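You operate a simulated robot arm through the tools that you are given. There is no shell and no other tool. Be economical: measure what you need, move in short steps, check, and stop when the job is done.

Carry out the task below with a simulated two-armed robot. There is one attempt and no reset: what you move stays moved.

JOB
Put the beige roller on the right end of the wooden bench away on the top of the tall steel table. Then open the right bench drawer, put the brown paper tube in the inside of the right bench drawer, then shut the drawer. Do these in the order given.

The check looks at the end state, three seconds after you hand in, the way a careful person would. Anything else that was tipped, shoved, dropped, spilled or broken makes it a failure.

ROBOT AND FRAMES
Two 7-joint arms with three-finger grippers on one trunk, on a base that drives. Base frame: it is fixed to the floor where the robot stands at the start and does not move with it; the origin is under the middle of the robot, x ahead of it, y to its left, z up; the surface under the hand at the start is at about z = 88. Units: cm, degrees, N and s.
The left shoulder is at the start at [7, 14.6, 111.2], the right one opposite. With the tool pointing down near the work surface each hand reaches from about 30 to 68 cm from the robot's upright axis, wherever it stands, measured 20 degrees to its own side. Places, roughly: beige roller (9x4x4 cm) [50, -20, 90]; inside of the right bench drawer [60, 10, 80]; right bench drawer [60, 20, 80]; top of the tall steel table [460, 0, 90]. Payload 2.2 kg a hand.
The TCP of each hand is the grasp point between the finger pads, 2.8 cm short of the fingertips. In the tool frame z runs along the fingers and y along their closing line. Largest opening 10.2 cm; the body of the gripper starts 7.1 cm behind the TCP.
Orientation is that of the tool frame in the base frame, as [roll, pitch, yaw] about the fixed x, y, z axes, in that order (R = Rz(yaw) Ry(pitch) Rx(roll)). With the fingers straight down and closing along the base's y, the tool's x points along the base's -x, its y along +y and its z along -z.

CONTROLS
- The arms move only by the tool arm_command. It takes "left_rows", "right_rows" or both (then of equal length, played together; a hand with none holds still); each is a list of rows, each an object of numbers (a shift or turn left out is 0, a gripper value left out holds the last): "x", "y", "z": the shift along the base's x, y, z in cm; "wx", "wy", "wz": the turn, a rotation vector about the base's x, y, z in degrees. In form: [{"x": .., "y": .., "z": .., "wx": .., "wy": .., "wz": ..}, ...]. A call has 1 to 12 rows; each row shifts and turns the commanded pose from where the row before left it. "left_fingers" and "right_fingers" are, for a hand that has rows, the closure, from 0 (fully open) to 1 (shut), set as the call begins (left out, the last holds). Each row takes 0.2 s and may step no farther than 5 cm and 8.6 degrees from the row before; otherwise, or with a gripper value out of range, the whole call is refused. Where a pose cannot be reached the arm comes as near as it can. A force on the tool above 40 N (or 10 N above the force at the start of the call, whichever is more), or a blocked arm, ends the call early, and 0.2 s more pass. The fingers move at their own pace and stop on an object; they squeeze with about 24 N. The grip force told is the motor's: it shows also when the fingers shut on nothing. Time passes only in rows, and 0.2 s behind the last, so rows that do not move let the fingers close. It gives the time, the measured TCP pose, the force on the tool (base axes), the opening and the grip force at its end, in the units of the frame above (readings bear some noise), with the torque about the TCP (base axes, N m) and any sound that the robot's microphone picked up, and new pictures: "views" is both (left out), scene, wrist or none (wrist: the cameras of the hands that moved).
- Cameras (640 x 400 px; columns grow to the right, rows downward): "scene" is now at [13.53, 3.04, 134.7]; the picture's right is [0.34, -0.94, 0.00], its down [-0.48, -0.17, -0.86] and it looks along [0.81, 0.29, -0.51] (base axes); focal length 214 px, centre (320, 200). "left" rides on the left gripper at [7.2, 3.8, -8.6] in its tool frame; the picture's right is [-0.47, 0.88, 0.00], its down [-0.60, -0.32, -0.73] and it looks along [-0.65, -0.34, 0.68] (tool axes); focal length 256 px, centre (320, 200). "right" rides on the right gripper at [6.9, 4.4, -8.6] in its tool frame; the picture's right is [-0.53, 0.85, 0.00], its down [-0.58, -0.36, -0.73] and it looks along [-0.62, -0.39, 0.68] (tool axes); focal length 256 px, centre (320, 200). There is no depth. A picture from a camera that has moved, and an enlarged one, comes with that camera's place and axes in the base frame and with its lens.
- raise_lower(by): slides the trunk up (or, below 0, down) by that many cm; the arms and the scene camera ride with it, the base frame stays. It gives what a move gives, with no picture.
- steer(legs): drives the robot by 1 to 6 legs, each [ahead, left, turn to the left] in cm, cm and degrees, along the robot's own axes; the way and the turn of a leg run together, so that a leg with both is an arc; at most 150 cm and 180 degrees a leg. The arms and the cameras ride along, it lands a little off, and it stops where it bumps. It gives what a move gives, and a new picture of the scene camera.
- head_to(pan, tilt): turns the head with the scene camera to pan (to the left, within 86 degrees either way) and tilt (down, from -29 to 69), counted from straight ahead of the robot. It gives what a move gives, and a new picture of the scene camera.
- close_up(camera, box): a new picture of the part [left, top, right, bottom] of that camera's present view, enlarged. No time passes.
- sign_off(): hands the job in; it is judged then, once.

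Go step by step. Nothing tells you exact positions but the pictures and the camera data: compare them with the known pose of the tool, close in by small moves and look again before you grip or let go. The budget is 165 turns and 260 pictures, counting those below and the enlarged ones. Unless the task says otherwise, let go and move clear before handing in, and close with one line.

The tools are called by a JSON object that holds its "method" and its "body". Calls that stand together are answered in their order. arm_command: Moves the arms, as the interface text tells. Its arguments: {"type":"object","properties":{"left_rows":{"type":"array","items":{"type":"object","properties":{"x":{"type":"number"},"y":{"type":"number"},"z":{"type":"number"},"wx":{"type":"number"},"wy":{"type":"number"},"wz":{"type":"number"}}}},"left_fingers":{"type":"number"},"right_rows":{"type":"array","items":{"type":"object","properties":{"x":{"type":"number"},"y":{"type":"number"},"z":{"type":"number"},"wx":{"type":"number"},"wy":{"type":"number"},"wz":{"type":"number"}}}},"right_fingers":{"type":"number"},"views":{"type":"string","enum":["both","scene","wrist","none"]}},"required":[]} The other tools are called the same way: raise_lower (by) slides the trunk up or down; steer (legs) drives the base; head_to (pan, tilt) turns the head that bears the scene camera; close_up (camera, box) takes an enlarged picture of a part of a camera's view; sign_off () hands the job in.

At the start:

```text
time_s: 0.0
left_position: [42.94, 39.0, 120.02]
left_ee_rot: [-180.0, 0.0, -179.9]
left_wrist_force: [-0.3, -0.3, -0.1]
left_ft_torque: [0.01, 0.01, -0.02]
left_finger_gap: 10.19
left_grasp_force: 0.1
right_position: [34.98, 1.01, 127.92]
right_ee_rot: [180.0, 0.0, 180.0]
right_wrist_force: [0.0, -0.7, -1.1]
right_ft_torque: [-0.03, 0.03, -0.04]
right_finger_gap: 10.21
right_grasp_force: 0.0
trunk travel left (down, up): [-65.0, 29.0]
robot x, y, heading: [0.26, 0.29, 0.1]
head pan, tilt: [19.6, 30.7]
```

scene: 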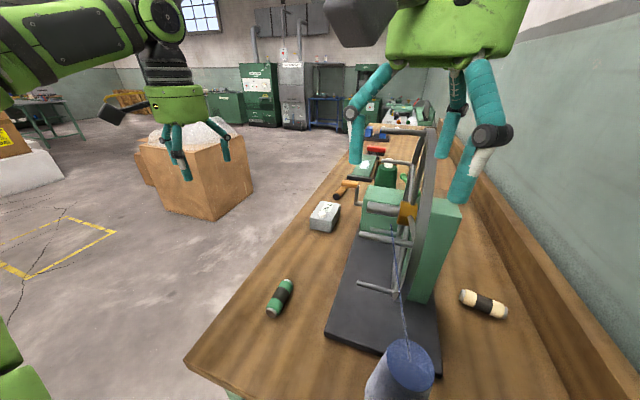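
right: 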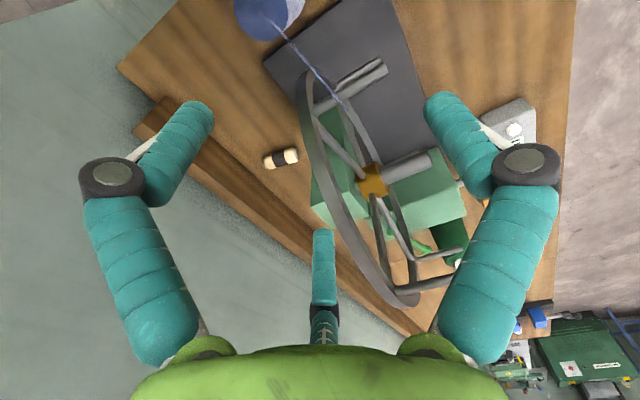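
left: 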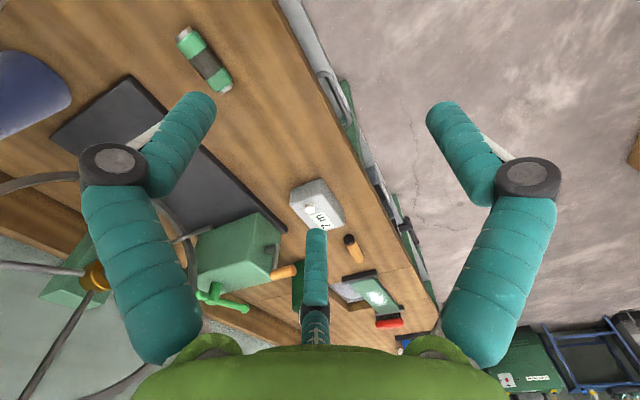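

The beige roller is at about (54, -22, 90), right of the wheel machine. I'll look around before moving anything.

{"method": "head_to", "body": {"pan": -15, "tilt": 45}}

{"method": "head_to", "body": {"pan": 10, "tilt": 10}}

{"method": "head_to", "body": {"pan": 60, "tilt": 30}}

```text
time_s: 1.0
left_position: [42.93, 39.08, 119.89]
left_ee_rot: [-179.9, 0.1, -179.9]
left_wrist_force: [0.4, 0.1, 0.1]
left_ft_torque: [0.01, -0.02, -0.02]
left_finger_gap: 10.23
left_grasp_force: 0.0
right_position: [34.99, 0.94, 128.04]
right_ee_rot: [179.9, 0.0, 180.0]
right_wrist_force: [-0.5, 0.4, 0.0]
right_ft_torque: [-0.01, 0.01, 0.01]
right_finger_gap: 10.19
right_grasp_force: 0.0
trunk travel left (down, up): [-65.0, 29.0]
robot x, y, heading: [0.4, 0.14, 0.1]
head pan, tilt: [-15.0, 45.0]
camera scene: at [12.9, -2.08, 132.55], right [-0.26, -0.97, 0.0], down [-0.68, 0.18, -0.71], along [0.68, -0.18, -0.71], focal length 214 px, centre (320, 200)
```

scene: 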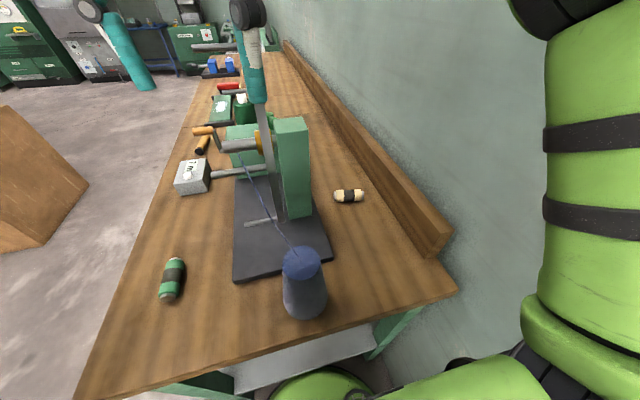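

```text
time_s: 2.0
left_position: [42.96, 39.05, 120.02]
left_ee_rot: [-179.9, 0.0, -179.9]
left_wrist_force: [-0.5, -0.4, 0.2]
left_ft_torque: [-0.01, -0.02, -0.03]
left_finger_gap: 10.2
left_grasp_force: 0.0
right_position: [34.89, 0.91, 128.0]
right_ee_rot: [179.9, 0.0, 180.0]
right_wrist_force: [-0.3, -0.2, 0.0]
right_ft_torque: [-0.04, -0.03, 0.01]
right_finger_gap: 10.2
right_grasp_force: 0.0
trunk travel left (down, up): [-65.0, 29.0]
robot x, y, heading: [0.1, -0.09, 0.0]
head pan, tilt: [10.0, 10.0]
camera scene: at [14.2, 1.61, 138.03], right [0.17, -0.98, 0.0], down [-0.17, -0.03, -0.98], along [0.97, 0.17, -0.17], focal length 214 px, centre (320, 200)
```

scene: 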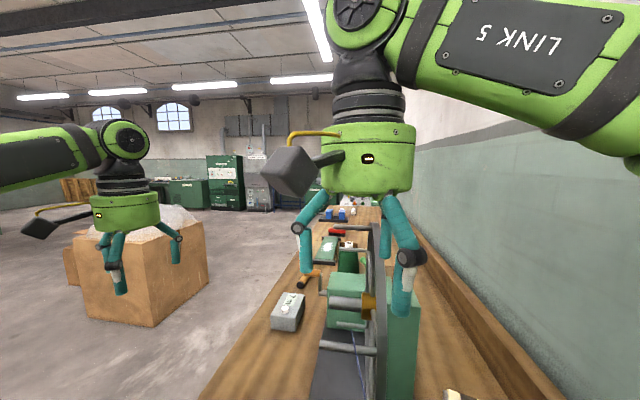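

```text
time_s: 3.2
left_position: [43.02, 38.86, 119.84]
left_ee_rot: [-180.0, 0.0, -179.9]
left_wrist_force: [0.2, 0.4, 0.1]
left_ft_torque: [0.02, -0.02, 0.02]
left_finger_gap: 10.2
left_grasp_force: 0.0
right_position: [35.05, 0.93, 128.08]
right_ee_rot: [179.8, 0.0, -180.0]
right_wrist_force: [0.1, 0.8, 0.2]
right_ft_torque: [-0.02, -0.01, -0.01]
right_finger_gap: 10.2
right_grasp_force: 0.1
trunk travel left (down, up): [-65.0, 29.0]
robot x, y, heading: [0.41, 0.08, -0.2]
head pan, tilt: [60.0, 30.0]
camera scene: at [9.57, 7.84, 134.81], right [0.87, -0.5, 0.0], down [-0.25, -0.43, -0.87], along [0.43, 0.75, -0.5], focal length 214 px, centre (320, 200)
```

scene: 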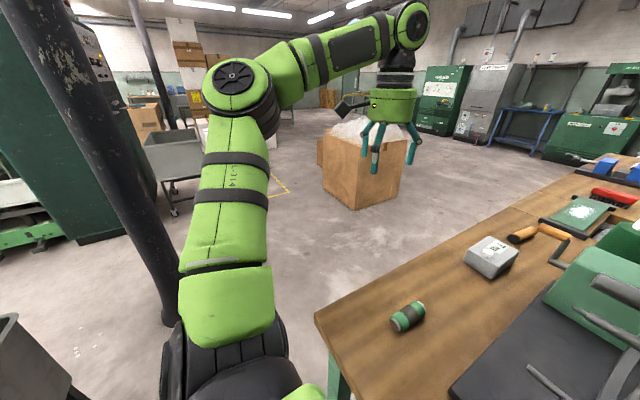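

Next I move the right hand clear of the wheel toward the wall side and turn it so the fingers close along x, across the roller.

{"method": "arm_command", "body": {"right_rows": [{"y": -4.4}, {"y": -4.4, "wz": 8.4}, {"y": -4.4, "wz": 8.4}, {"y": -4.4, "wz": 8.4}, {"y": -4.4, "wz": 8.4}, {"wz": 8.4}, {"wz": 8.4}, {"wz": 8.4}, {"wz": 8.4}, {"wz": 7.8}], "right_fingers": 0, "views": "wrist"}}

{"method": "head_to", "body": {"pan": -15, "tilt": 40}}

```text
time_s: 5.6
left_position: [40.12, 44.17, 119.14]
left_ee_rot: [-177.4, 1.3, -179.9]
left_wrist_force: [1.0, 0.5, -0.2]
left_ft_torque: [-0.01, 0.0, -0.01]
left_finger_gap: 10.2
left_grasp_force: 0.0
right_position: [26.65, -8.98, 122.5]
right_ee_rot: [-176.7, -2.8, -104.4]
right_wrist_force: [0.4, -0.2, 0.1]
right_ft_torque: [0.0, 0.04, 0.01]
right_finger_gap: 10.21
right_grasp_force: 0.1
right hand out of reach, approached as far as the arm can: row 6, 7, 8, 9, 10
trunk travel left (down, up): [-65.0, 29.0]
robot x, y, heading: [-0.41, 0.55, 0.0]
head pan, tilt: [60.0, 30.0]
stopped in row 10 (right hand): the arm was blocked; the commanded pose is now the measured one
camera right: at [20.34, -14.17, 131.16], right [-0.69, 0.72, -0.07], down [0.47, 0.51, 0.72], along [0.56, 0.46, -0.69], focal length 256 px, centre (320, 200)
```

right: 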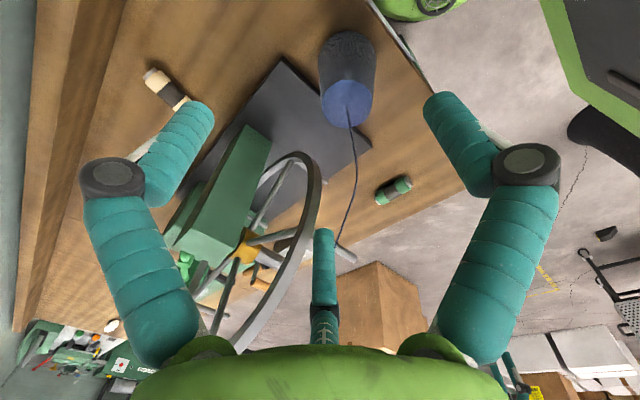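

```text
time_s: 7.1
left_position: [40.08, 44.23, 119.09]
left_ee_rot: [-177.2, 1.5, -180.0]
left_wrist_force: [-0.7, -0.5, 0.3]
left_ft_torque: [-0.01, 0.03, 0.04]
left_finger_gap: 10.21
left_grasp_force: 0.1
right_position: [26.77, -9.15, 122.43]
right_ee_rot: [-176.9, -2.9, -104.3]
right_wrist_force: [0.5, 0.1, -1.1]
right_ft_torque: [-0.02, -0.04, 0.01]
right_finger_gap: 10.23
right_grasp_force: 0.0
trunk travel left (down, up): [-65.0, 29.0]
robot x, y, heading: [-0.17, 0.26, 0.0]
head pan, tilt: [-15.0, 40.0]
camera scene: at [10.02, 3.65, 133.53], right [-0.26, -0.96, 0.04], down [-0.6, 0.13, -0.79], along [0.76, -0.23, -0.61], focal length 214 px, centre (320, 200)
```

scene: 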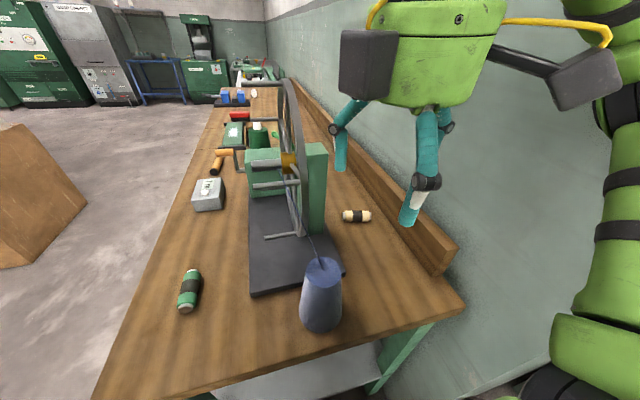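

The right arm's elbow pressed the wall and the robot is leaning slightly, though nothing on the bench was touched. I'll drive left to relieve it.

{"method": "steer", "body": {"legs": [[0, 14, 0]]}}

```text
time_s: 8.4
left_position: [42.61, 48.74, 119.85]
left_ee_rot: [-179.7, 0.1, 179.6]
left_wrist_force: [-0.6, 1.5, -0.4]
left_ft_torque: [-0.13, -0.03, 0.03]
left_finger_gap: 10.2
left_grasp_force: 0.0
right_position: [29.03, -4.69, 121.19]
right_ee_rot: [-179.3, -0.5, -105.1]
right_wrist_force: [-0.7, 0.4, -0.2]
right_ft_torque: [-0.09, -0.06, 0.0]
right_finger_gap: 10.21
right_grasp_force: 0.1
trunk travel left (down, up): [-65.0, 29.0]
robot x, y, heading: [-0.14, 9.52, -0.4]
head pan, tilt: [-15.0, 40.0]
stopped in leg 1: the robot was blocked; the commanded pose is now the measured one
camera scene: at [12.56, 7.75, 133.3], right [-0.27, -0.96, 0.0], down [-0.62, 0.17, -0.77], along [0.74, -0.21, -0.64], focal length 214 px, centre (320, 200)
```

scene: 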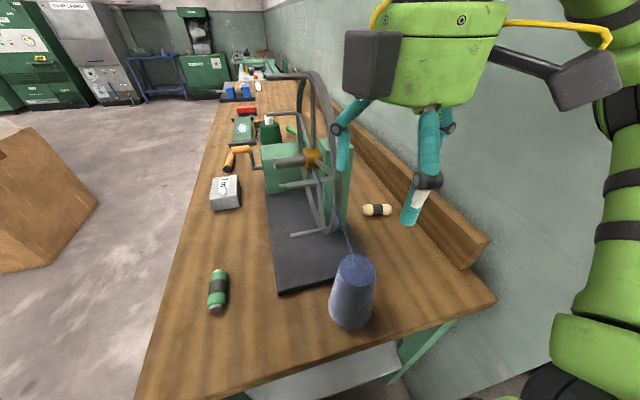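

The lean is gone, but the drive stopped after about 9 cm, probably on the black pillar at left. I'll look that way.

{"method": "head_to", "body": {"pan": 85, "tilt": 45}}

{"method": "head_to", "body": {"pan": -60, "tilt": 30}}

```text
time_s: 10.1
left_position: [42.83, 48.28, 120.03]
left_ee_rot: [179.9, -0.1, 179.5]
left_wrist_force: [-0.4, -0.8, -0.4]
left_ft_torque: [0.02, 0.03, 0.03]
left_finger_gap: 10.2
left_grasp_force: 0.1
right_position: [29.25, -5.42, 121.02]
right_ee_rot: [-179.4, -0.2, -105.1]
right_wrist_force: [-0.5, 0.5, -0.4]
right_ft_torque: [0.02, -0.01, 0.0]
right_finger_gap: 10.23
right_grasp_force: 0.1
trunk travel left (down, up): [-65.0, 29.0]
robot x, y, heading: [-0.9, 9.53, -0.3]
head pan, tilt: [85.0, 45.0]
camera scene: at [5.34, 17.56, 132.54], right [1.0, -0.1, 0.0], down [-0.07, -0.7, -0.71], along [0.07, 0.7, -0.71], focal length 214 px, centre (320, 200)
```

scene: 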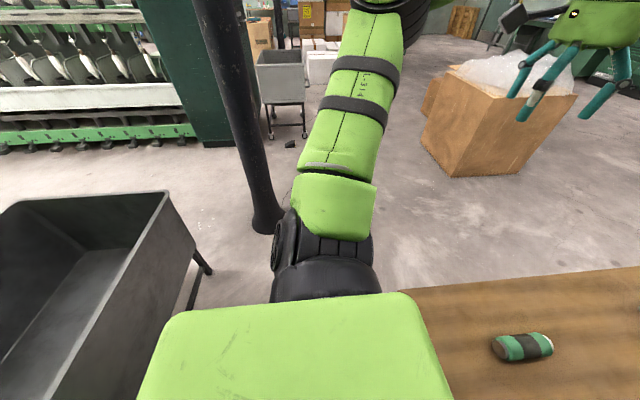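

```text
time_s: 12.4
left_position: [42.8, 48.28, 119.76]
left_ee_rot: [179.9, -0.1, 179.5]
left_wrist_force: [0.3, 0.3, -0.7]
left_ft_torque: [-0.01, -0.02, -0.04]
left_finger_gap: 10.2
left_grasp_force: 0.0
right_position: [29.13, -5.22, 121.09]
right_ee_rot: [-179.5, -0.1, -105.1]
right_wrist_force: [0.1, 0.3, 0.3]
right_ft_torque: [0.0, -0.02, 0.01]
right_finger_gap: 10.19
right_grasp_force: 0.0
trunk travel left (down, up): [-65.0, 29.0]
robot x, y, heading: [-0.48, 9.47, -0.4]
head pan, tilt: [-60.0, 30.0]
camera scene: at [9.04, 1.59, 134.8], right [-0.87, -0.49, 0.0], down [-0.25, 0.43, -0.87], along [0.43, -0.75, -0.5], focal length 214 px, centre (320, 200)
```

scene: 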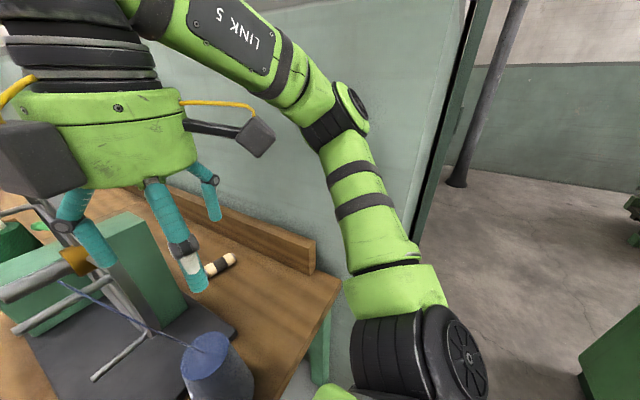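

The base is probably limited by the bench leg. The elbow now has about 9 cm more clearance, so I'll move the hand diagonally toward the roller in short steps.

{"method": "arm_command", "body": {"right_rows": [{"x": 1, "y": -2.5}, {"x": 1, "y": -2.5}, {"x": 2, "y": -2}, {"x": 2, "y": -2}], "views": "scene"}}

```text
time_s: 13.4
left_position: [42.85, 48.21, 120.0]
left_ee_rot: [-180.0, 0.0, 179.6]
left_wrist_force: [0.2, -0.1, -0.2]
left_ft_torque: [0.0, -0.03, 0.0]
left_finger_gap: 10.22
left_grasp_force: 0.1
right_position: [29.99, -8.38, 116.55]
right_ee_rot: [-179.5, -0.1, -105.2]
right_wrist_force: [-0.3, -0.4, 0.9]
right_ft_torque: [0.02, 0.0, -0.02]
right_finger_gap: 10.17
right_grasp_force: 0.1
right hand out of reach, approached as far as the arm can: row 1, 2, 3, 4
trunk travel left (down, up): [-65.0, 29.0]
robot x, y, heading: [-0.54, 9.97, -0.3]
head pan, tilt: [-60.0, 30.0]
camera scene: at [9.02, 1.62, 134.81], right [-0.87, -0.49, 0.0], down [-0.25, 0.43, -0.87], along [0.43, -0.75, -0.5], focal length 214 px, centre (320, 200)
```

scene: 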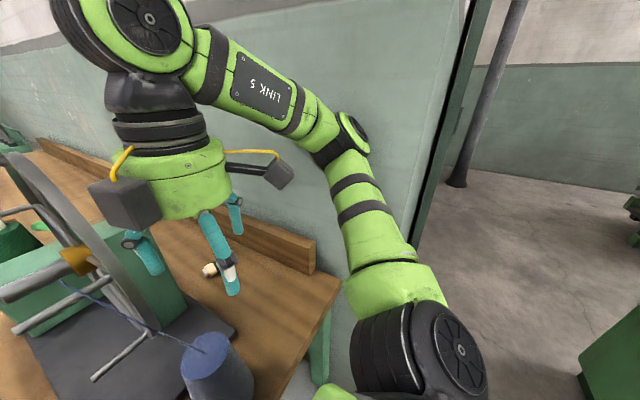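

The reach limit is due to height, since the hand is too high for the shoulder. I'll raise the trunk so I can extend above the machine.

{"method": "raise_lower", "body": {"by": 18}}

{"method": "arm_command", "body": {"right_rows": [{"x": 1, "y": -2.5, "z": -2}, {"x": 1, "y": -2.5, "z": -2}, {"x": 2, "y": -2, "z": -2}, {"x": 2, "y": -2, "z": -2}], "views": "scene"}}

```text
time_s: 15.4
left_position: [42.84, 48.28, 137.85]
left_ee_rot: [180.0, -0.1, 179.5]
left_wrist_force: [-0.7, -0.2, -0.5]
left_ft_torque: [-0.01, 0.01, -0.02]
left_finger_gap: 10.17
left_grasp_force: 0.2
right_position: [30.08, -8.38, 134.54]
right_ee_rot: [-179.4, -0.2, -105.2]
right_wrist_force: [-0.2, 0.2, -0.2]
right_ft_torque: [-0.02, -0.04, 0.01]
right_finger_gap: 10.18
right_grasp_force: 0.0
trunk travel left (down, up): [-83.0, 11.0]
robot x, y, heading: [-0.95, 9.64, -0.4]
head pan, tilt: [-60.0, 30.0]
```

```text
time_s: 16.6
left_position: [41.63, 51.34, 137.34]
left_ee_rot: [-178.6, 0.6, 179.7]
left_wrist_force: [0.2, -0.2, -0.9]
left_ft_torque: [-0.01, -0.01, 0.02]
left_finger_gap: 10.19
left_grasp_force: 0.1
right_position: [30.15, -8.12, 125.79]
right_ee_rot: [-178.2, -1.4, -105.1]
right_wrist_force: [-0.2, 0.2, -0.6]
right_ft_torque: [-0.02, 0.05, -0.02]
right_finger_gap: 10.2
right_grasp_force: 0.1
right hand out of reach, approached as far as the arm can: row 1, 2, 3, 4
trunk travel left (down, up): [-83.0, 11.0]
robot x, y, heading: [-0.94, 9.71, -0.7]
head pan, tilt: [-60.0, 30.0]
stopped in row 4 (right hand): the arm was blocked; the commanded pose is now the measured one
camera scene: at [7.66, 5.18, 153.03], right [-0.87, -0.49, 0.0], down [-0.24, 0.41, -0.88], along [0.43, -0.77, -0.48], focal length 214 px, centre (320, 200)
```

scene: 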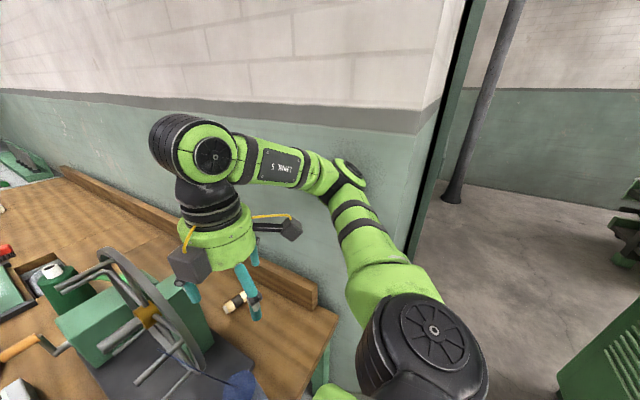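

The right elbow meets the wall again at this wrist yaw, and the turn looks near a joint limit. I'll turn the hand back and try the other sense of rotation.

{"method": "arm_command", "body": {"right_rows": [{"y": 2, "z": 2, "wz": -8.4}, {"y": 2, "z": 2, "wz": -8.4}, {"y": 2, "z": 2, "wz": -8.4}, {"z": 2, "wz": -8.4}, {"z": 2, "wz": -8.4}, {"wz": -8.4}, {"wz": -8.4}, {"wz": -8.4}, {"wz": -8.4}], "views": "none"}}

{"method": "arm_command", "body": {"right_rows": [{"wz": -8.4}, {"wz": -8.4}, {"wz": -8.4}, {"wz": -8.4}, {"wz": -8.4}, {"wz": -8.4}, {"wz": -8.4}], "views": "scene"}}

```text
time_s: 18.6
left_position: [42.79, 48.26, 138.06]
left_ee_rot: [180.0, -0.1, 179.7]
left_wrist_force: [-0.6, -0.7, 0.0]
left_ft_torque: [0.01, 0.02, 0.0]
left_finger_gap: 10.2
left_grasp_force: 0.0
right_position: [31.15, -5.15, 135.03]
right_ee_rot: [-179.2, -0.3, 179.0]
right_wrist_force: [0.2, -0.1, 0.4]
right_ft_torque: [0.03, 0.02, 0.0]
right_finger_gap: 10.22
right_grasp_force: 0.1
trunk travel left (down, up): [-83.0, 11.0]
robot x, y, heading: [-0.49, 9.58, -0.5]
head pan, tilt: [-60.0, 30.0]
```

```text
time_s: 20.2
left_position: [42.76, 48.24, 137.92]
left_ee_rot: [179.9, -0.1, 179.7]
left_wrist_force: [0.2, 0.1, 0.4]
left_ft_torque: [0.02, -0.01, 0.01]
left_finger_gap: 10.25
left_grasp_force: 0.1
right_position: [31.08, -5.18, 135.04]
right_ee_rot: [-179.2, -0.1, 120.2]
right_wrist_force: [0.2, 0.4, -0.5]
right_ft_torque: [0.01, -0.01, -0.01]
right_finger_gap: 10.2
right_grasp_force: 0.1
trunk travel left (down, up): [-83.0, 11.0]
robot x, y, heading: [-0.18, 9.42, -0.5]
head pan, tilt: [-60.0, 30.0]
camera scene: at [9.0, 1.65, 152.8], right [-0.87, -0.49, 0.0], down [-0.25, 0.43, -0.87], along [0.43, -0.75, -0.5], focal length 214 px, centre (320, 200)
```

scene: 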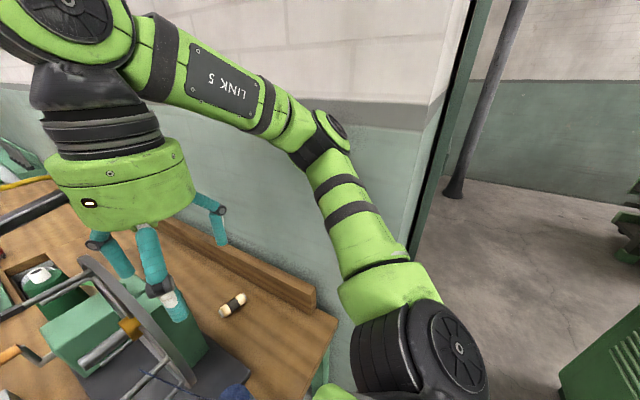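

This turn direction works without reach trouble. I'll continue to yaw ≈ 76 and then move out toward the roller, staying high.

{"method": "arm_command", "body": {"right_rows": [{"wz": -8.6}, {"wz": -8.6}, {"wz": -8.6}, {"wz": -8.6}, {"wz": -8.6}, {"x": 2, "y": -2.5}, {"x": 2, "y": -2.5}, {"x": 2, "y": -2.5}], "views": "scene"}}

```text
time_s: 22.0
left_position: [42.81, 48.42, 137.85]
left_ee_rot: [-179.9, -0.1, 179.7]
left_wrist_force: [0.0, 0.2, 0.2]
left_ft_torque: [0.02, 0.01, -0.01]
left_finger_gap: 10.24
left_grasp_force: 0.0
right_position: [37.38, -13.0, 135.01]
right_ee_rot: [-179.2, -0.2, 77.3]
right_wrist_force: [0.5, -0.1, -0.1]
right_ft_torque: [0.0, 0.0, 0.02]
right_finger_gap: 10.2
right_grasp_force: 0.0
trunk travel left (down, up): [-83.0, 11.0]
robot x, y, heading: [-0.7, 9.39, -0.2]
head pan, tilt: [-60.0, 30.0]
camera scene: at [9.1, 1.72, 152.8], right [-0.87, -0.49, 0.0], down [-0.25, 0.43, -0.87], along [0.43, -0.75, -0.5], focal length 214 px, centre (320, 200)
```

scene: 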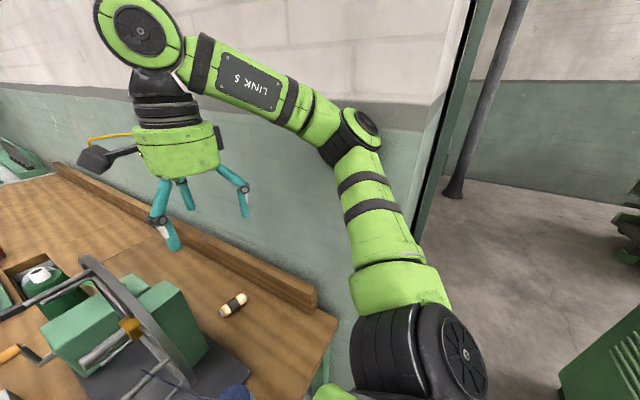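

No lean and no reach trouble now. I'll go on above the roller and look with the wrist camera.

{"method": "arm_command", "body": {"right_rows": [{"x": 2.5, "y": -2.5}, {"x": 3, "y": -2.5}, {"x": 3.5, "y": -2}, {"x": 3.5, "y": -1.3}, {"x": 3.5, "z": -2}, {"z": -4}, {"z": -4}, {"z": -4}], "views": "both"}}

```text
time_s: 23.8
left_position: [42.92, 48.34, 137.91]
left_ee_rot: [180.0, -0.2, 179.6]
left_wrist_force: [-0.2, -0.6, 1.0]
left_ft_torque: [0.01, -0.03, 0.01]
left_finger_gap: 10.19
left_grasp_force: 0.1
right_position: [53.44, -20.82, 121.19]
right_ee_rot: [-179.3, -0.2, 77.3]
right_wrist_force: [-0.2, -0.1, 0.4]
right_ft_torque: [0.03, 0.01, 0.02]
right_finger_gap: 10.19
right_grasp_force: 0.0
trunk travel left (down, up): [-83.0, 11.0]
robot x, y, heading: [-0.64, 9.57, -0.5]
head pan, tilt: [-60.0, 30.0]
camera scene: at [9.16, 1.63, 152.8], right [-0.87, -0.49, 0.0], down [-0.25, 0.43, -0.87], along [0.43, -0.75, -0.5], focal length 214 px, centre (320, 200)
camera right: at [59.27, -15.15, 129.8], right [0.71, -0.71, -0.01], down [-0.47, -0.49, 0.73], along [-0.53, -0.51, -0.68], focal length 256 px, centre (320, 200)
```

scene: 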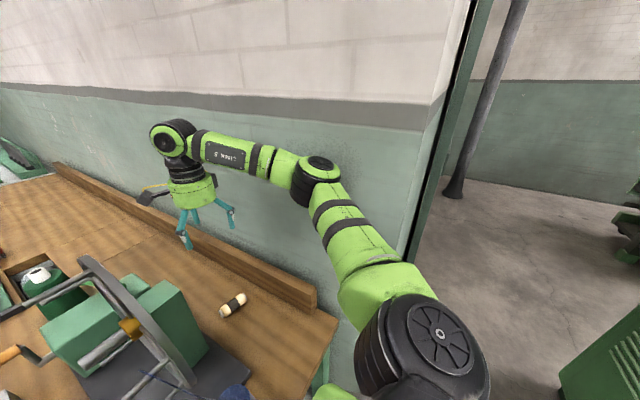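
right: 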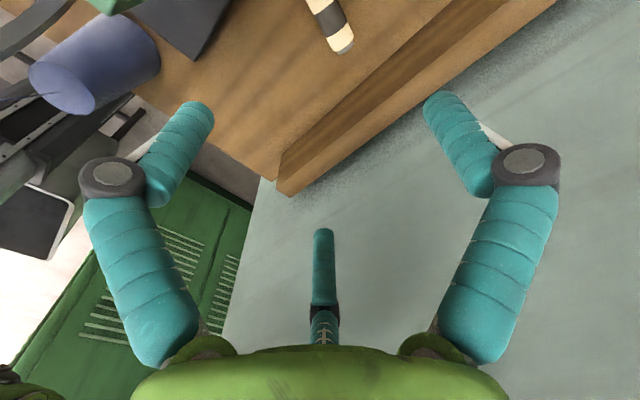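

The roller is confirmed at about (53.7, -21.5), with its axis turned about 17° from y. I'll align and descend partway.

{"method": "arm_command", "body": {"right_rows": [{"x": 0.2, "y": -0.6, "wz": -4}, {"z": -4}, {"z": -4}, {"z": -4}, {"z": -4}, {"z": -3}], "views": "both"}}

```text
time_s: 25.2
left_position: [42.83, 48.35, 137.92]
left_ee_rot: [-179.9, -0.2, 179.7]
left_wrist_force: [-0.7, -0.3, 1.4]
left_ft_torque: [0.01, -0.04, -0.01]
left_finger_gap: 10.18
left_grasp_force: 0.0
right_position: [53.41, -21.6, 101.98]
right_ee_rot: [-179.2, -0.2, 73.3]
right_wrist_force: [0.6, 0.3, 0.9]
right_ft_torque: [0.0, 0.01, 0.01]
right_finger_gap: 10.2
right_grasp_force: 0.0
trunk travel left (down, up): [-83.0, 11.0]
robot x, y, heading: [-0.78, 9.87, -0.6]
head pan, tilt: [-60.0, 30.0]
camera scene: at [9.03, 1.74, 152.8], right [-0.87, -0.49, 0.0], down [-0.25, 0.43, -0.87], along [0.43, -0.75, -0.5], focal length 214 px, centre (320, 200)
camera right: at [59.64, -16.22, 110.68], right [0.66, -0.75, -0.01], down [-0.51, -0.45, 0.73], along [-0.56, -0.48, -0.68], focal length 256 px, centre (320, 200)
```

scene: 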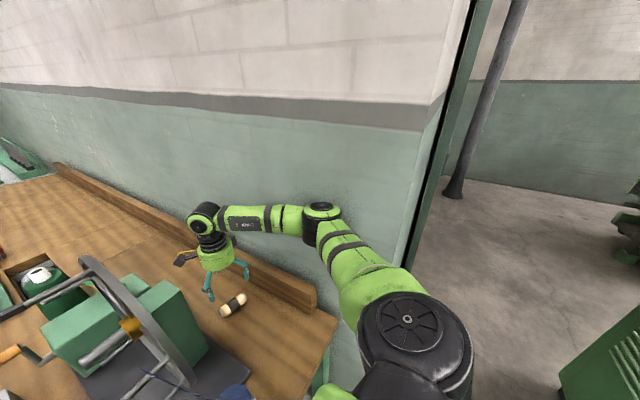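
right: 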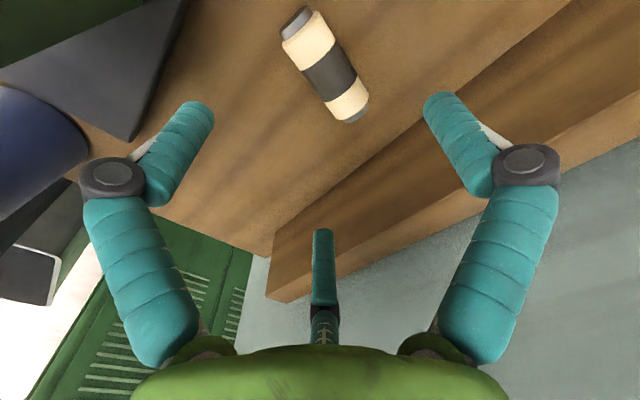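

The roller is well seen, at centre (54, -21.7) with its axis about 13.5° off y. I'll correct and descend to grip height.

{"method": "arm_command", "body": {"right_rows": [{"x": 0.6, "y": -0.1, "wz": 2.5}, {"z": -4}, {"z": -3}, {"z": -2}, {"z": -1.3}, {}], "views": "wrist"}}

```text
time_s: 26.6
left_position: [42.81, 48.38, 137.88]
left_ee_rot: [179.9, 0.1, 179.6]
left_wrist_force: [0.6, -0.1, 0.2]
left_ft_torque: [0.02, 0.0, 0.04]
left_finger_gap: 10.19
left_grasp_force: 0.0
right_position: [54.09, -21.82, 91.61]
right_ee_rot: [-179.2, -0.2, 75.9]
right_wrist_force: [-1.3, 0.7, 0.7]
right_ft_torque: [-0.04, 0.01, 0.02]
right_finger_gap: 10.21
right_grasp_force: 0.0
trunk travel left (down, up): [-83.0, 11.0]
robot x, y, heading: [-0.72, 9.52, -0.5]
head pan, tilt: [-60.0, 30.0]
camera right: at [60.0, -16.29, 100.17], right [0.69, -0.72, -0.01], down [-0.49, -0.47, 0.73], along [-0.54, -0.5, -0.68], focal length 256 px, centre (320, 200)
```

right: 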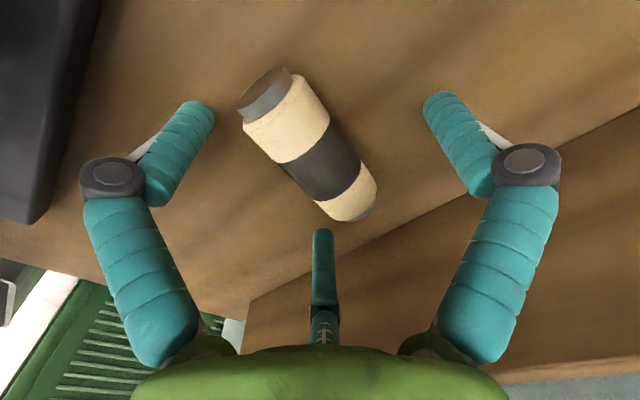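

The roller sits between the fingers, so I close on it.

{"method": "arm_command", "body": {"right_rows": [{"z": -0.3}, {}, {}, {}, {}], "right_fingers": 1, "views": "wrist"}}

```text
time_s: 27.8
left_position: [42.49, 48.34, 138.02]
left_ee_rot: [-179.9, -0.1, 179.7]
left_wrist_force: [0.5, 0.2, 0.1]
left_ft_torque: [-0.03, 0.03, -0.03]
left_finger_gap: 10.2
left_grasp_force: 0.1
right_position: [54.04, -21.85, 91.47]
right_ee_rot: [-179.6, -0.2, 75.7]
right_wrist_force: [5.8, -1.2, 16.9]
right_ft_torque: [-0.03, -0.27, -0.04]
right_finger_gap: 4.06
right_grasp_force: 24.1
trunk travel left (down, up): [-83.0, 11.0]
robot x, y, heading: [-0.52, 9.68, -0.2]
head pan, tilt: [-60.0, 30.0]
camera right: at [59.96, -16.15, 100.19], right [0.69, -0.72, -0.01], down [-0.49, -0.47, 0.73], along [-0.53, -0.5, -0.68], focal length 256 px, centre (320, 200)
```

right: 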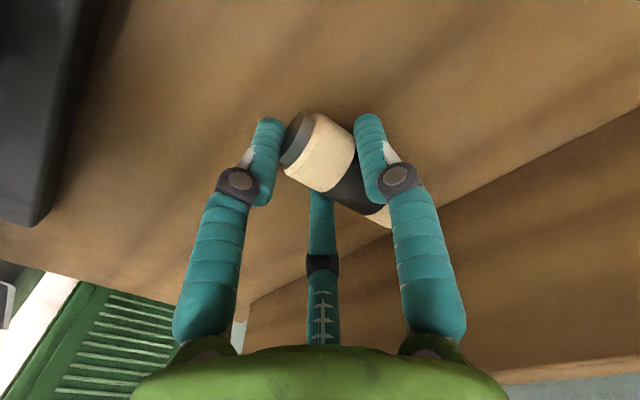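

It is gripped at a 4.06 cm gap. I'll lift straight up and retract along the same path.

{"method": "arm_command", "body": {"right_rows": [{"z": 2}, {"z": 4}, {"z": 4}, {"z": 4}, {"z": 4}, {"z": 4}, {"z": 4}, {"z": 4}, {"z": 4}, {"z": 4}, {"z": 4}, {"z": 2}], "views": "wrist"}}

{"method": "arm_command", "body": {"right_rows": [{"x": -3.5}, {"x": -3.5, "y": 1.3}, {"x": -3.5, "y": 2}, {"x": -3, "y": 2.5}, {"x": -2.5, "y": 2.5}], "views": "scene"}}

```text
time_s: 30.4
left_position: [42.69, 48.31, 137.82]
left_ee_rot: [-179.9, -0.1, 179.7]
left_wrist_force: [-0.2, 0.9, 0.3]
left_ft_torque: [0.0, 0.03, -0.01]
left_finger_gap: 10.19
left_grasp_force: 0.1
right_position: [53.98, -21.65, 135.59]
right_ee_rot: [-179.4, -0.1, 76.0]
right_wrist_force: [0.0, 0.9, -2.0]
right_ft_torque: [0.03, 0.02, -0.03]
right_finger_gap: 4.01
right_grasp_force: 24.1
trunk travel left (down, up): [-83.0, 11.0]
robot x, y, heading: [-0.43, 9.4, -0.3]
head pan, tilt: [-60.0, 30.0]
camera right: at [59.8, -16.18, 144.13], right [0.69, -0.72, -0.01], down [-0.49, -0.47, 0.73], along [-0.54, -0.5, -0.68], focal length 256 px, centre (320, 200)
```

right: 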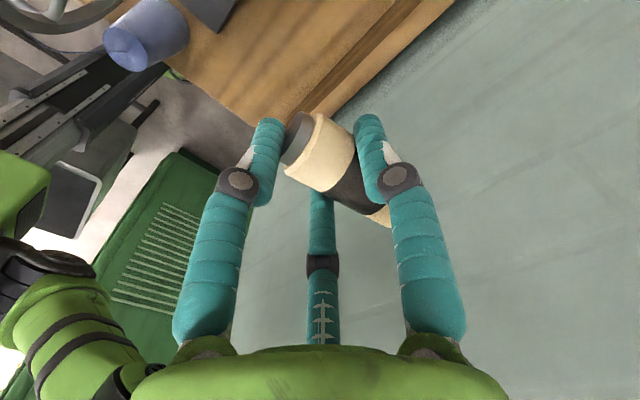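

```text
time_s: 31.6
left_position: [42.75, 48.31, 137.79]
left_ee_rot: [179.9, 0.1, 179.6]
left_wrist_force: [0.4, 0.3, -0.2]
left_ft_torque: [0.0, -0.02, 0.02]
left_finger_gap: 10.22
left_grasp_force: 0.0
right_position: [37.85, -13.33, 135.41]
right_ee_rot: [-179.3, -0.2, 75.8]
right_wrist_force: [0.0, -0.8, -1.3]
right_ft_torque: [0.02, 0.04, 0.0]
right_finger_gap: 4.03
right_grasp_force: 23.6
trunk travel left (down, up): [-83.0, 11.0]
robot x, y, heading: [-0.51, 9.37, -0.2]
head pan, tilt: [-60.0, 30.0]
camera scene: at [8.92, 1.64, 152.81], right [-0.87, -0.49, 0.0], down [-0.25, 0.43, -0.87], along [0.43, -0.75, -0.5], focal length 214 px, centre (320, 200)
```

scene: 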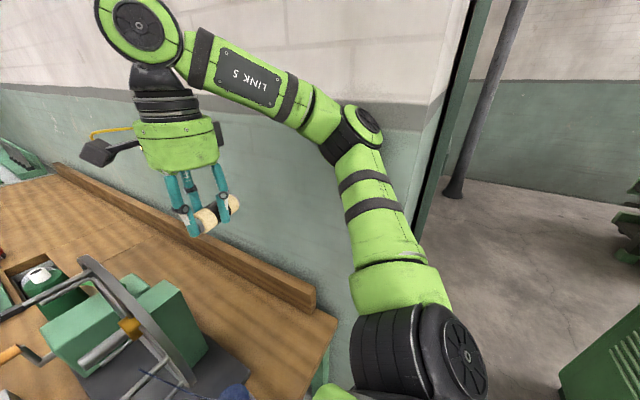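

Now I need to see the surroundings of the base before driving out.

{"method": "head_to", "body": {"pan": 45, "tilt": 69}}

{"method": "head_to", "body": {"pan": 86, "tilt": 60}}

{"method": "head_to", "body": {"pan": -86, "tilt": 55}}

```text
time_s: 33.4
left_position: [42.7, 48.33, 137.98]
left_ee_rot: [-179.9, -0.1, 179.6]
left_wrist_force: [-0.8, 0.4, -0.2]
left_ft_torque: [-0.01, -0.04, 0.01]
left_finger_gap: 10.2
left_grasp_force: 0.1
right_position: [37.92, -13.39, 135.28]
right_ee_rot: [-179.2, -0.2, 75.9]
right_wrist_force: [0.2, -0.6, -1.4]
right_ft_torque: [0.04, 0.0, -0.03]
right_finger_gap: 4.02
right_grasp_force: 24.0
trunk travel left (down, up): [-83.0, 11.0]
robot x, y, heading: [-0.14, 9.46, -0.5]
head pan, tilt: [45.0, 68.8]
camera scene: at [8.54, 13.43, 147.66], right [0.7, -0.71, 0.0], down [-0.66, -0.65, -0.36], along [0.26, 0.25, -0.93], focal length 214 px, centre (320, 200)
```

scene: 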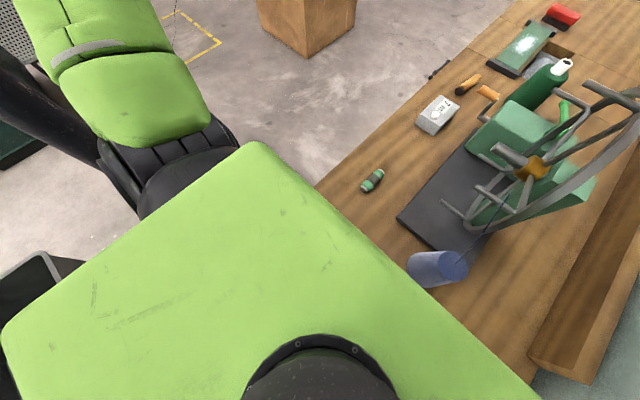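

```text
time_s: 34.5
left_position: [42.75, 48.29, 137.92]
left_ee_rot: [180.0, -0.1, 179.6]
left_wrist_force: [0.0, -0.8, 0.3]
left_ft_torque: [-0.03, 0.0, 0.05]
left_finger_gap: 10.2
left_grasp_force: 0.1
right_position: [37.87, -13.34, 135.42]
right_ee_rot: [-179.2, -0.1, 75.8]
right_wrist_force: [-0.4, 0.2, -1.8]
right_ft_torque: [0.04, 0.01, -0.02]
right_finger_gap: 4.01
right_grasp_force: 24.2
trunk travel left (down, up): [-83.0, 11.0]
robot x, y, heading: [-0.64, 9.18, -0.3]
head pan, tilt: [85.9, 60.0]
camera scene: at [5.09, 16.15, 148.59], right [1.0, -0.08, 0.0], down [-0.07, -0.86, -0.5], along [0.04, 0.5, -0.87], focal length 214 px, centre (320, 200)
```

scene: 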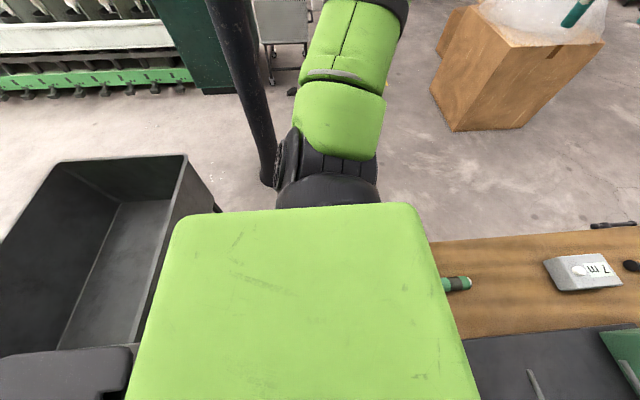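

```text
time_s: 37.1
left_position: [42.85, 48.22, 137.83]
left_ee_rot: [180.0, -0.1, 179.6]
left_wrist_force: [-0.4, 0.0, -0.3]
left_ft_torque: [0.04, -0.01, -0.04]
left_finger_gap: 10.21
left_grasp_force: 0.0
right_position: [37.89, -13.38, 135.48]
right_ee_rot: [-179.1, -0.1, 75.9]
right_wrist_force: [-0.9, -0.1, -2.1]
right_ft_torque: [0.03, 0.02, -0.01]
right_finger_gap: 4.01
right_grasp_force: 24.5
trunk travel left (down, up): [-83.0, 11.0]
robot x, y, heading: [-0.72, 9.39, -0.3]
head pan, tilt: [-85.9, 55.0]
camera scene: at [5.01, 2.31, 149.2], right [-1.0, -0.06, 0.0], down [-0.05, 0.82, -0.57], along [0.04, -0.57, -0.82], focal length 214 px, centre (320, 200)
```

scene: 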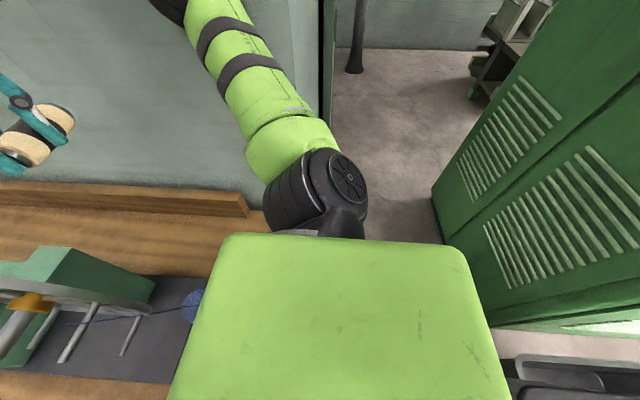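

The corridor between bench end and bin is about 70 cm. I'll back up about 11 cm, slide left past the bench corner with both arms held high, and then look.

{"method": "steer", "body": {"legs": [[-11, 0, 0]]}}

{"method": "steer", "body": {"legs": [[0, 25, 0]]}}

```text
time_s: 38.3
left_position: [32.62, 48.27, 137.8]
left_ee_rot: [-180.0, -0.4, 179.5]
left_wrist_force: [0.3, 0.6, -0.5]
left_ft_torque: [0.01, 0.06, -0.01]
left_finger_gap: 10.19
left_grasp_force: 0.1
right_position: [27.64, -13.42, 135.21]
right_ee_rot: [-179.1, -0.2, 75.8]
right_wrist_force: [0.8, 0.2, -1.6]
right_ft_torque: [0.02, 0.07, -0.04]
right_finger_gap: 4.01
right_grasp_force: 23.9
trunk travel left (down, up): [-83.0, 11.0]
robot x, y, heading: [-11.05, 9.39, -0.4]
head pan, tilt: [-85.9, 55.0]
camera scene: at [-5.18, 2.39, 149.17], right [-1.0, -0.06, 0.0], down [-0.05, 0.82, -0.57], along [0.03, -0.57, -0.82], focal length 214 px, centre (320, 200)
```

scene: 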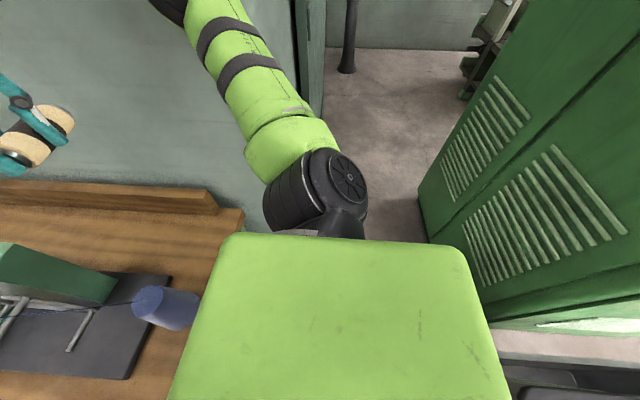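

```text
time_s: 40.1
left_position: [32.49, 72.6, 138.02]
left_ee_rot: [179.7, 0.0, 179.4]
left_wrist_force: [-0.1, -1.0, -0.1]
left_ft_torque: [0.04, 0.01, -0.02]
left_finger_gap: 10.23
left_grasp_force: 0.1
right_position: [27.36, 10.94, 135.19]
right_ee_rot: [-179.0, -0.3, 75.5]
right_wrist_force: [-0.3, -0.3, -1.3]
right_ft_torque: [0.06, 0.03, 0.0]
right_finger_gap: 3.99
right_grasp_force: 24.1
trunk travel left (down, up): [-83.0, 11.0]
robot x, y, heading: [-10.69, 34.49, -0.7]
head pan, tilt: [-85.9, 55.0]
camera scene: at [-5.46, 26.87, 149.18], right [-1.0, -0.06, 0.0], down [-0.05, 0.82, -0.57], along [0.03, -0.57, -0.82], focal length 214 px, centre (320, 200)
```

scene: 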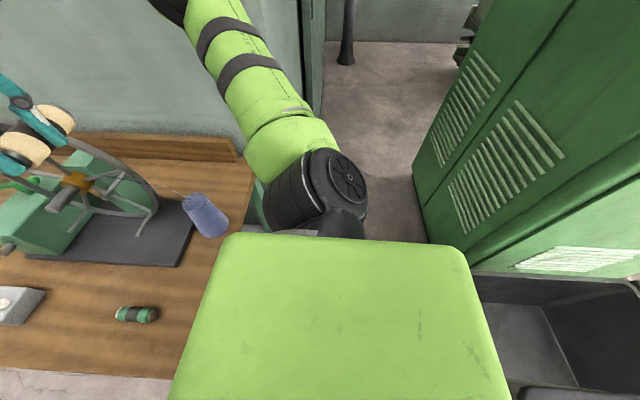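

The slide works with no contact. I'll continue left to y ≈ 75, then look ahead.

{"method": "steer", "body": {"legs": [[0, 42, 0.7]]}}

{"method": "head_to", "body": {"pan": -5, "tilt": 20}}

```text
time_s: 42.6
left_position: [32.27, 113.57, 138.03]
left_ee_rot: [179.9, -0.1, 180.0]
left_wrist_force: [-0.5, -0.2, -0.1]
left_ft_torque: [0.01, 0.05, 0.02]
left_finger_gap: 10.2
left_grasp_force: 0.0
right_position: [27.91, 51.71, 135.33]
right_ee_rot: [-179.1, -0.2, 76.3]
right_wrist_force: [0.8, 0.4, -1.0]
right_ft_torque: [0.04, 0.0, 0.0]
right_finger_gap: 3.99
right_grasp_force: 23.8
trunk travel left (down, up): [-83.0, 11.0]
robot x, y, heading: [-10.87, 74.82, 0.1]
head pan, tilt: [-85.9, 55.0]
camera scene: at [-5.15, 67.32, 149.19], right [-1.0, -0.07, 0.0], down [-0.06, 0.82, -0.57], along [0.04, -0.57, -0.82], focal length 214 px, centre (320, 200)
```

scene: 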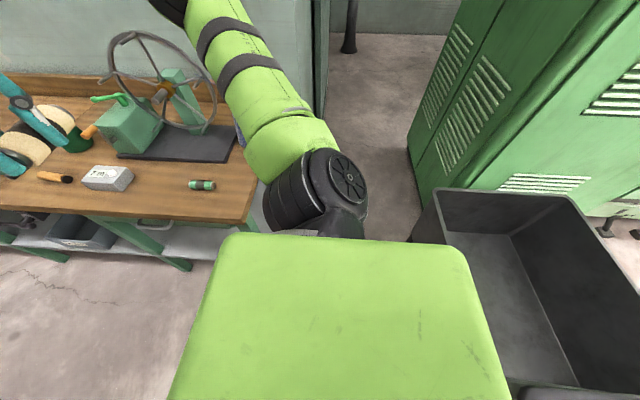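

```text
time_s: 44.2
left_position: [32.39, 113.92, 137.82]
left_ee_rot: [180.0, -0.1, 180.0]
left_wrist_force: [-0.6, 0.0, -0.5]
left_ft_torque: [0.03, 0.02, -0.05]
left_finger_gap: 10.19
left_grasp_force: 0.1
right_position: [27.95, 52.12, 135.46]
right_ee_rot: [-179.2, -0.1, 76.2]
right_wrist_force: [-0.5, -0.3, -0.1]
right_ft_torque: [0.01, 0.01, 0.02]
right_finger_gap: 4.0
right_grasp_force: 24.5
trunk travel left (down, up): [-83.0, 11.0]
robot x, y, heading: [-10.49, 74.94, 0.0]
head pan, tilt: [-5.0, 20.0]
camera scene: at [3.62, 74.01, 154.41], right [-0.09, -1.0, 0.0], down [-0.34, 0.03, -0.94], along [0.94, -0.08, -0.34], focal length 214 px, centre (320, 200)
```

scene: 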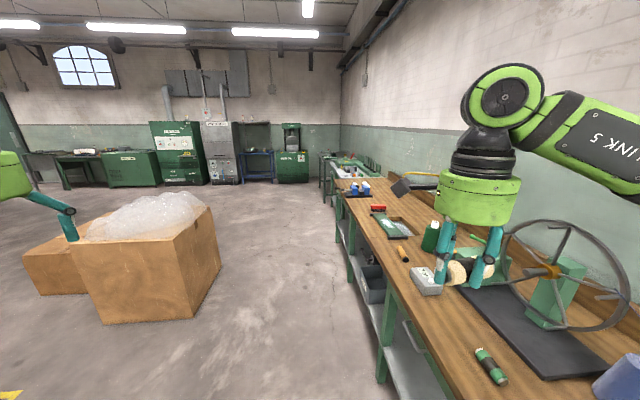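

Good view. I'll zoom on the bench and on the far table.

{"method": "close_up", "body": {"camera": "scene", "box": [300, 120, 420, 195]}}

{"method": "close_up", "body": {"camera": "scene", "box": [340, 200, 520, 400]}}

```text
5.33 times, centred on (360, 158) of scene
camera zoom: at [3.62, 74.01, 154.41], right [-0.09, -1.0, 0.0], down [-0.34, 0.03, -0.94], along [0.94, -0.08, -0.34], focal length 1144 px, centre (107, 427)
```

zoom: 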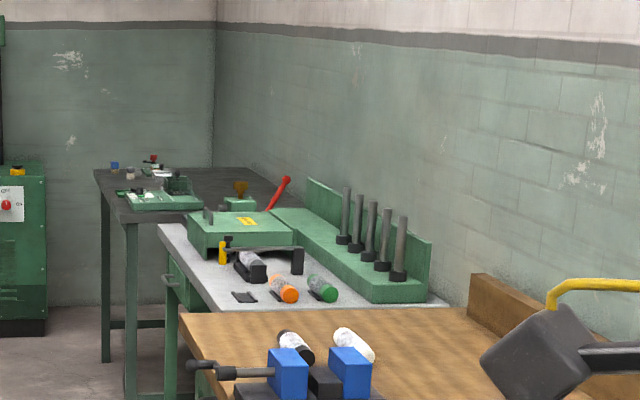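

```text
2.00 times, centred on (430, 300) of scene
camera zoom: at [3.62, 74.01, 154.41], right [-0.09, -1.0, 0.0], down [-0.34, 0.03, -0.94], along [0.94, -0.08, -0.34], focal length 429 px, centre (100, 0)
```

zoom: 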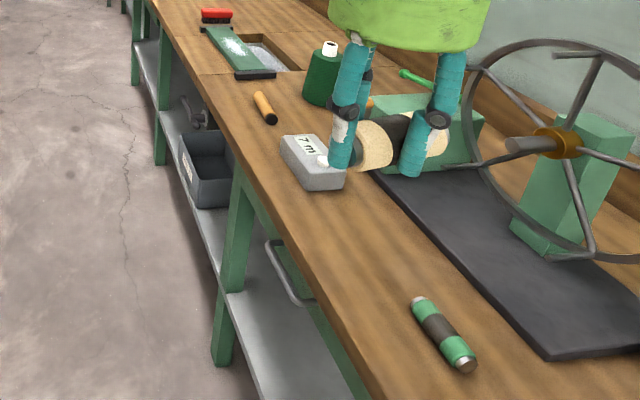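

The layout is clear: wooden bench, then a light-grey table, then the dark steel table at x ≈ 460. The brown tube lies at about (95, 23). I'll drive ahead along y ≈ 75.

{"method": "steer", "body": {"legs": [[150, 0, 0], [140, 0, 0]]}}

```text
time_s: 58.6
left_position: [331.1, 110.44, 137.98]
left_ee_rot: [179.9, -0.1, 179.8]
left_wrist_force: [0.0, -0.1, 0.1]
left_ft_torque: [-0.01, -0.01, -0.02]
left_finger_gap: 10.18
left_grasp_force: 0.1
right_position: [326.46, 48.69, 135.36]
right_ee_rot: [-179.1, -0.1, 76.0]
right_wrist_force: [1.0, 0.3, -1.5]
right_ft_torque: [0.0, -0.01, -0.01]
right_finger_gap: 3.99
right_grasp_force: 23.8
trunk travel left (down, up): [-83.0, 11.0]
robot x, y, heading: [287.82, 71.19, -0.2]
head pan, tilt: [-5.0, 20.0]
camera scene: at [302.21, 70.67, 154.42], right [-0.09, -1.0, 0.0], down [-0.34, 0.03, -0.94], along [0.94, -0.09, -0.34], focal length 214 px, centre (320, 200)
```

scene: 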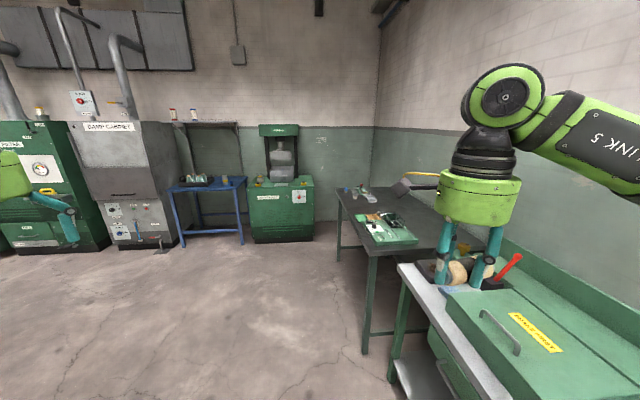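

The steel table spans roughly x 397–508, with its front edge at y ≈ 35. I'll drive abreast of it and turn to face it.

{"method": "steer", "body": {"legs": [[150, 8, 0], [0, 0, -90]]}}

{"method": "head_to", "body": {"pan": 0, "tilt": 45}}

```text
refused: leg 1 is longer than a leg can be; nothing moved
```

```text
time_s: 59.5
left_position: [331.15, 110.28, 137.87]
left_ee_rot: [-179.9, -0.1, 179.8]
left_wrist_force: [0.2, 0.7, -0.1]
left_ft_torque: [-0.01, -0.02, -0.01]
left_finger_gap: 10.2
left_grasp_force: 0.1
right_position: [326.5, 48.6, 135.32]
right_ee_rot: [-179.1, -0.1, 76.0]
right_wrist_force: [0.7, -0.3, -1.8]
right_ft_torque: [0.02, 0.04, 0.0]
right_finger_gap: 3.93
right_grasp_force: 24.3
trunk travel left (down, up): [-83.0, 11.0]
robot x, y, heading: [287.82, 71.28, -0.1]
head pan, tilt: [0.0, 45.0]
camera scene: at [301.2, 71.49, 150.55], right [0.0, -1.0, 0.0], down [-0.71, 0.0, -0.71], along [0.71, 0.0, -0.71], focal length 214 px, centre (320, 200)
```

scene: 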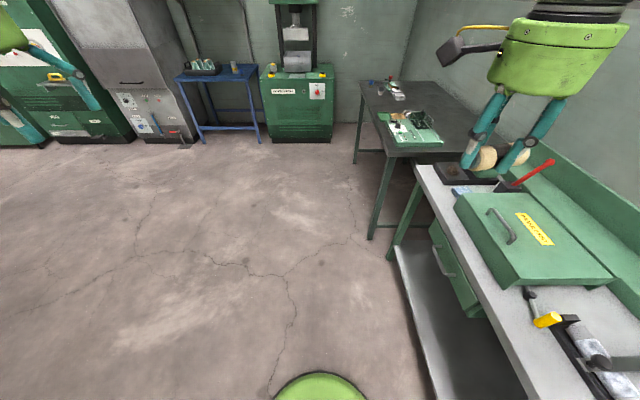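

{"method": "steer", "body": {"legs": [[75, 6, 0], [85, 6, 0], [0, 0, -90]]}}

```text
time_s: 71.6
left_position: [486.83, 42.68, 137.93]
left_ee_rot: [180.0, -0.1, 89.8]
left_wrist_force: [0.7, 0.3, -0.2]
left_ft_torque: [0.03, 0.0, 0.01]
left_finger_gap: 10.21
left_grasp_force: 0.0
right_position: [425.01, 47.25, 135.37]
right_ee_rot: [-179.2, -0.1, -14.0]
right_wrist_force: [0.1, -0.4, -1.0]
right_ft_torque: [-0.02, -0.04, -0.03]
right_finger_gap: 3.93
right_grasp_force: 24.2
trunk travel left (down, up): [-83.0, 11.0]
robot x, y, heading: [447.96, 85.79, -90.4]
head pan, tilt: [0.0, 45.0]
camera scene: at [447.92, 72.72, 150.54], right [-1.0, 0.0, 0.0], down [0.0, 0.71, -0.71], along [0.0, -0.71, -0.71], focal length 214 px, centre (320, 200)
```

scene: 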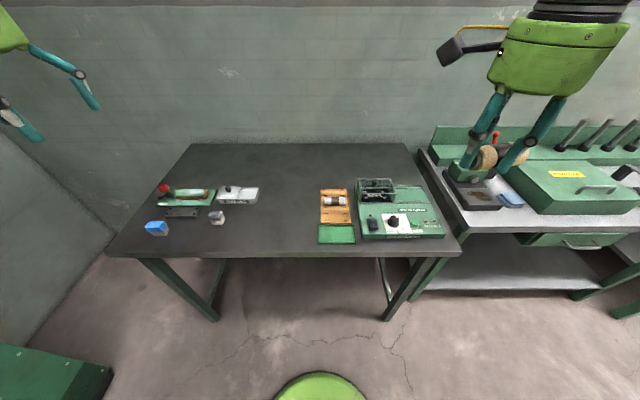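

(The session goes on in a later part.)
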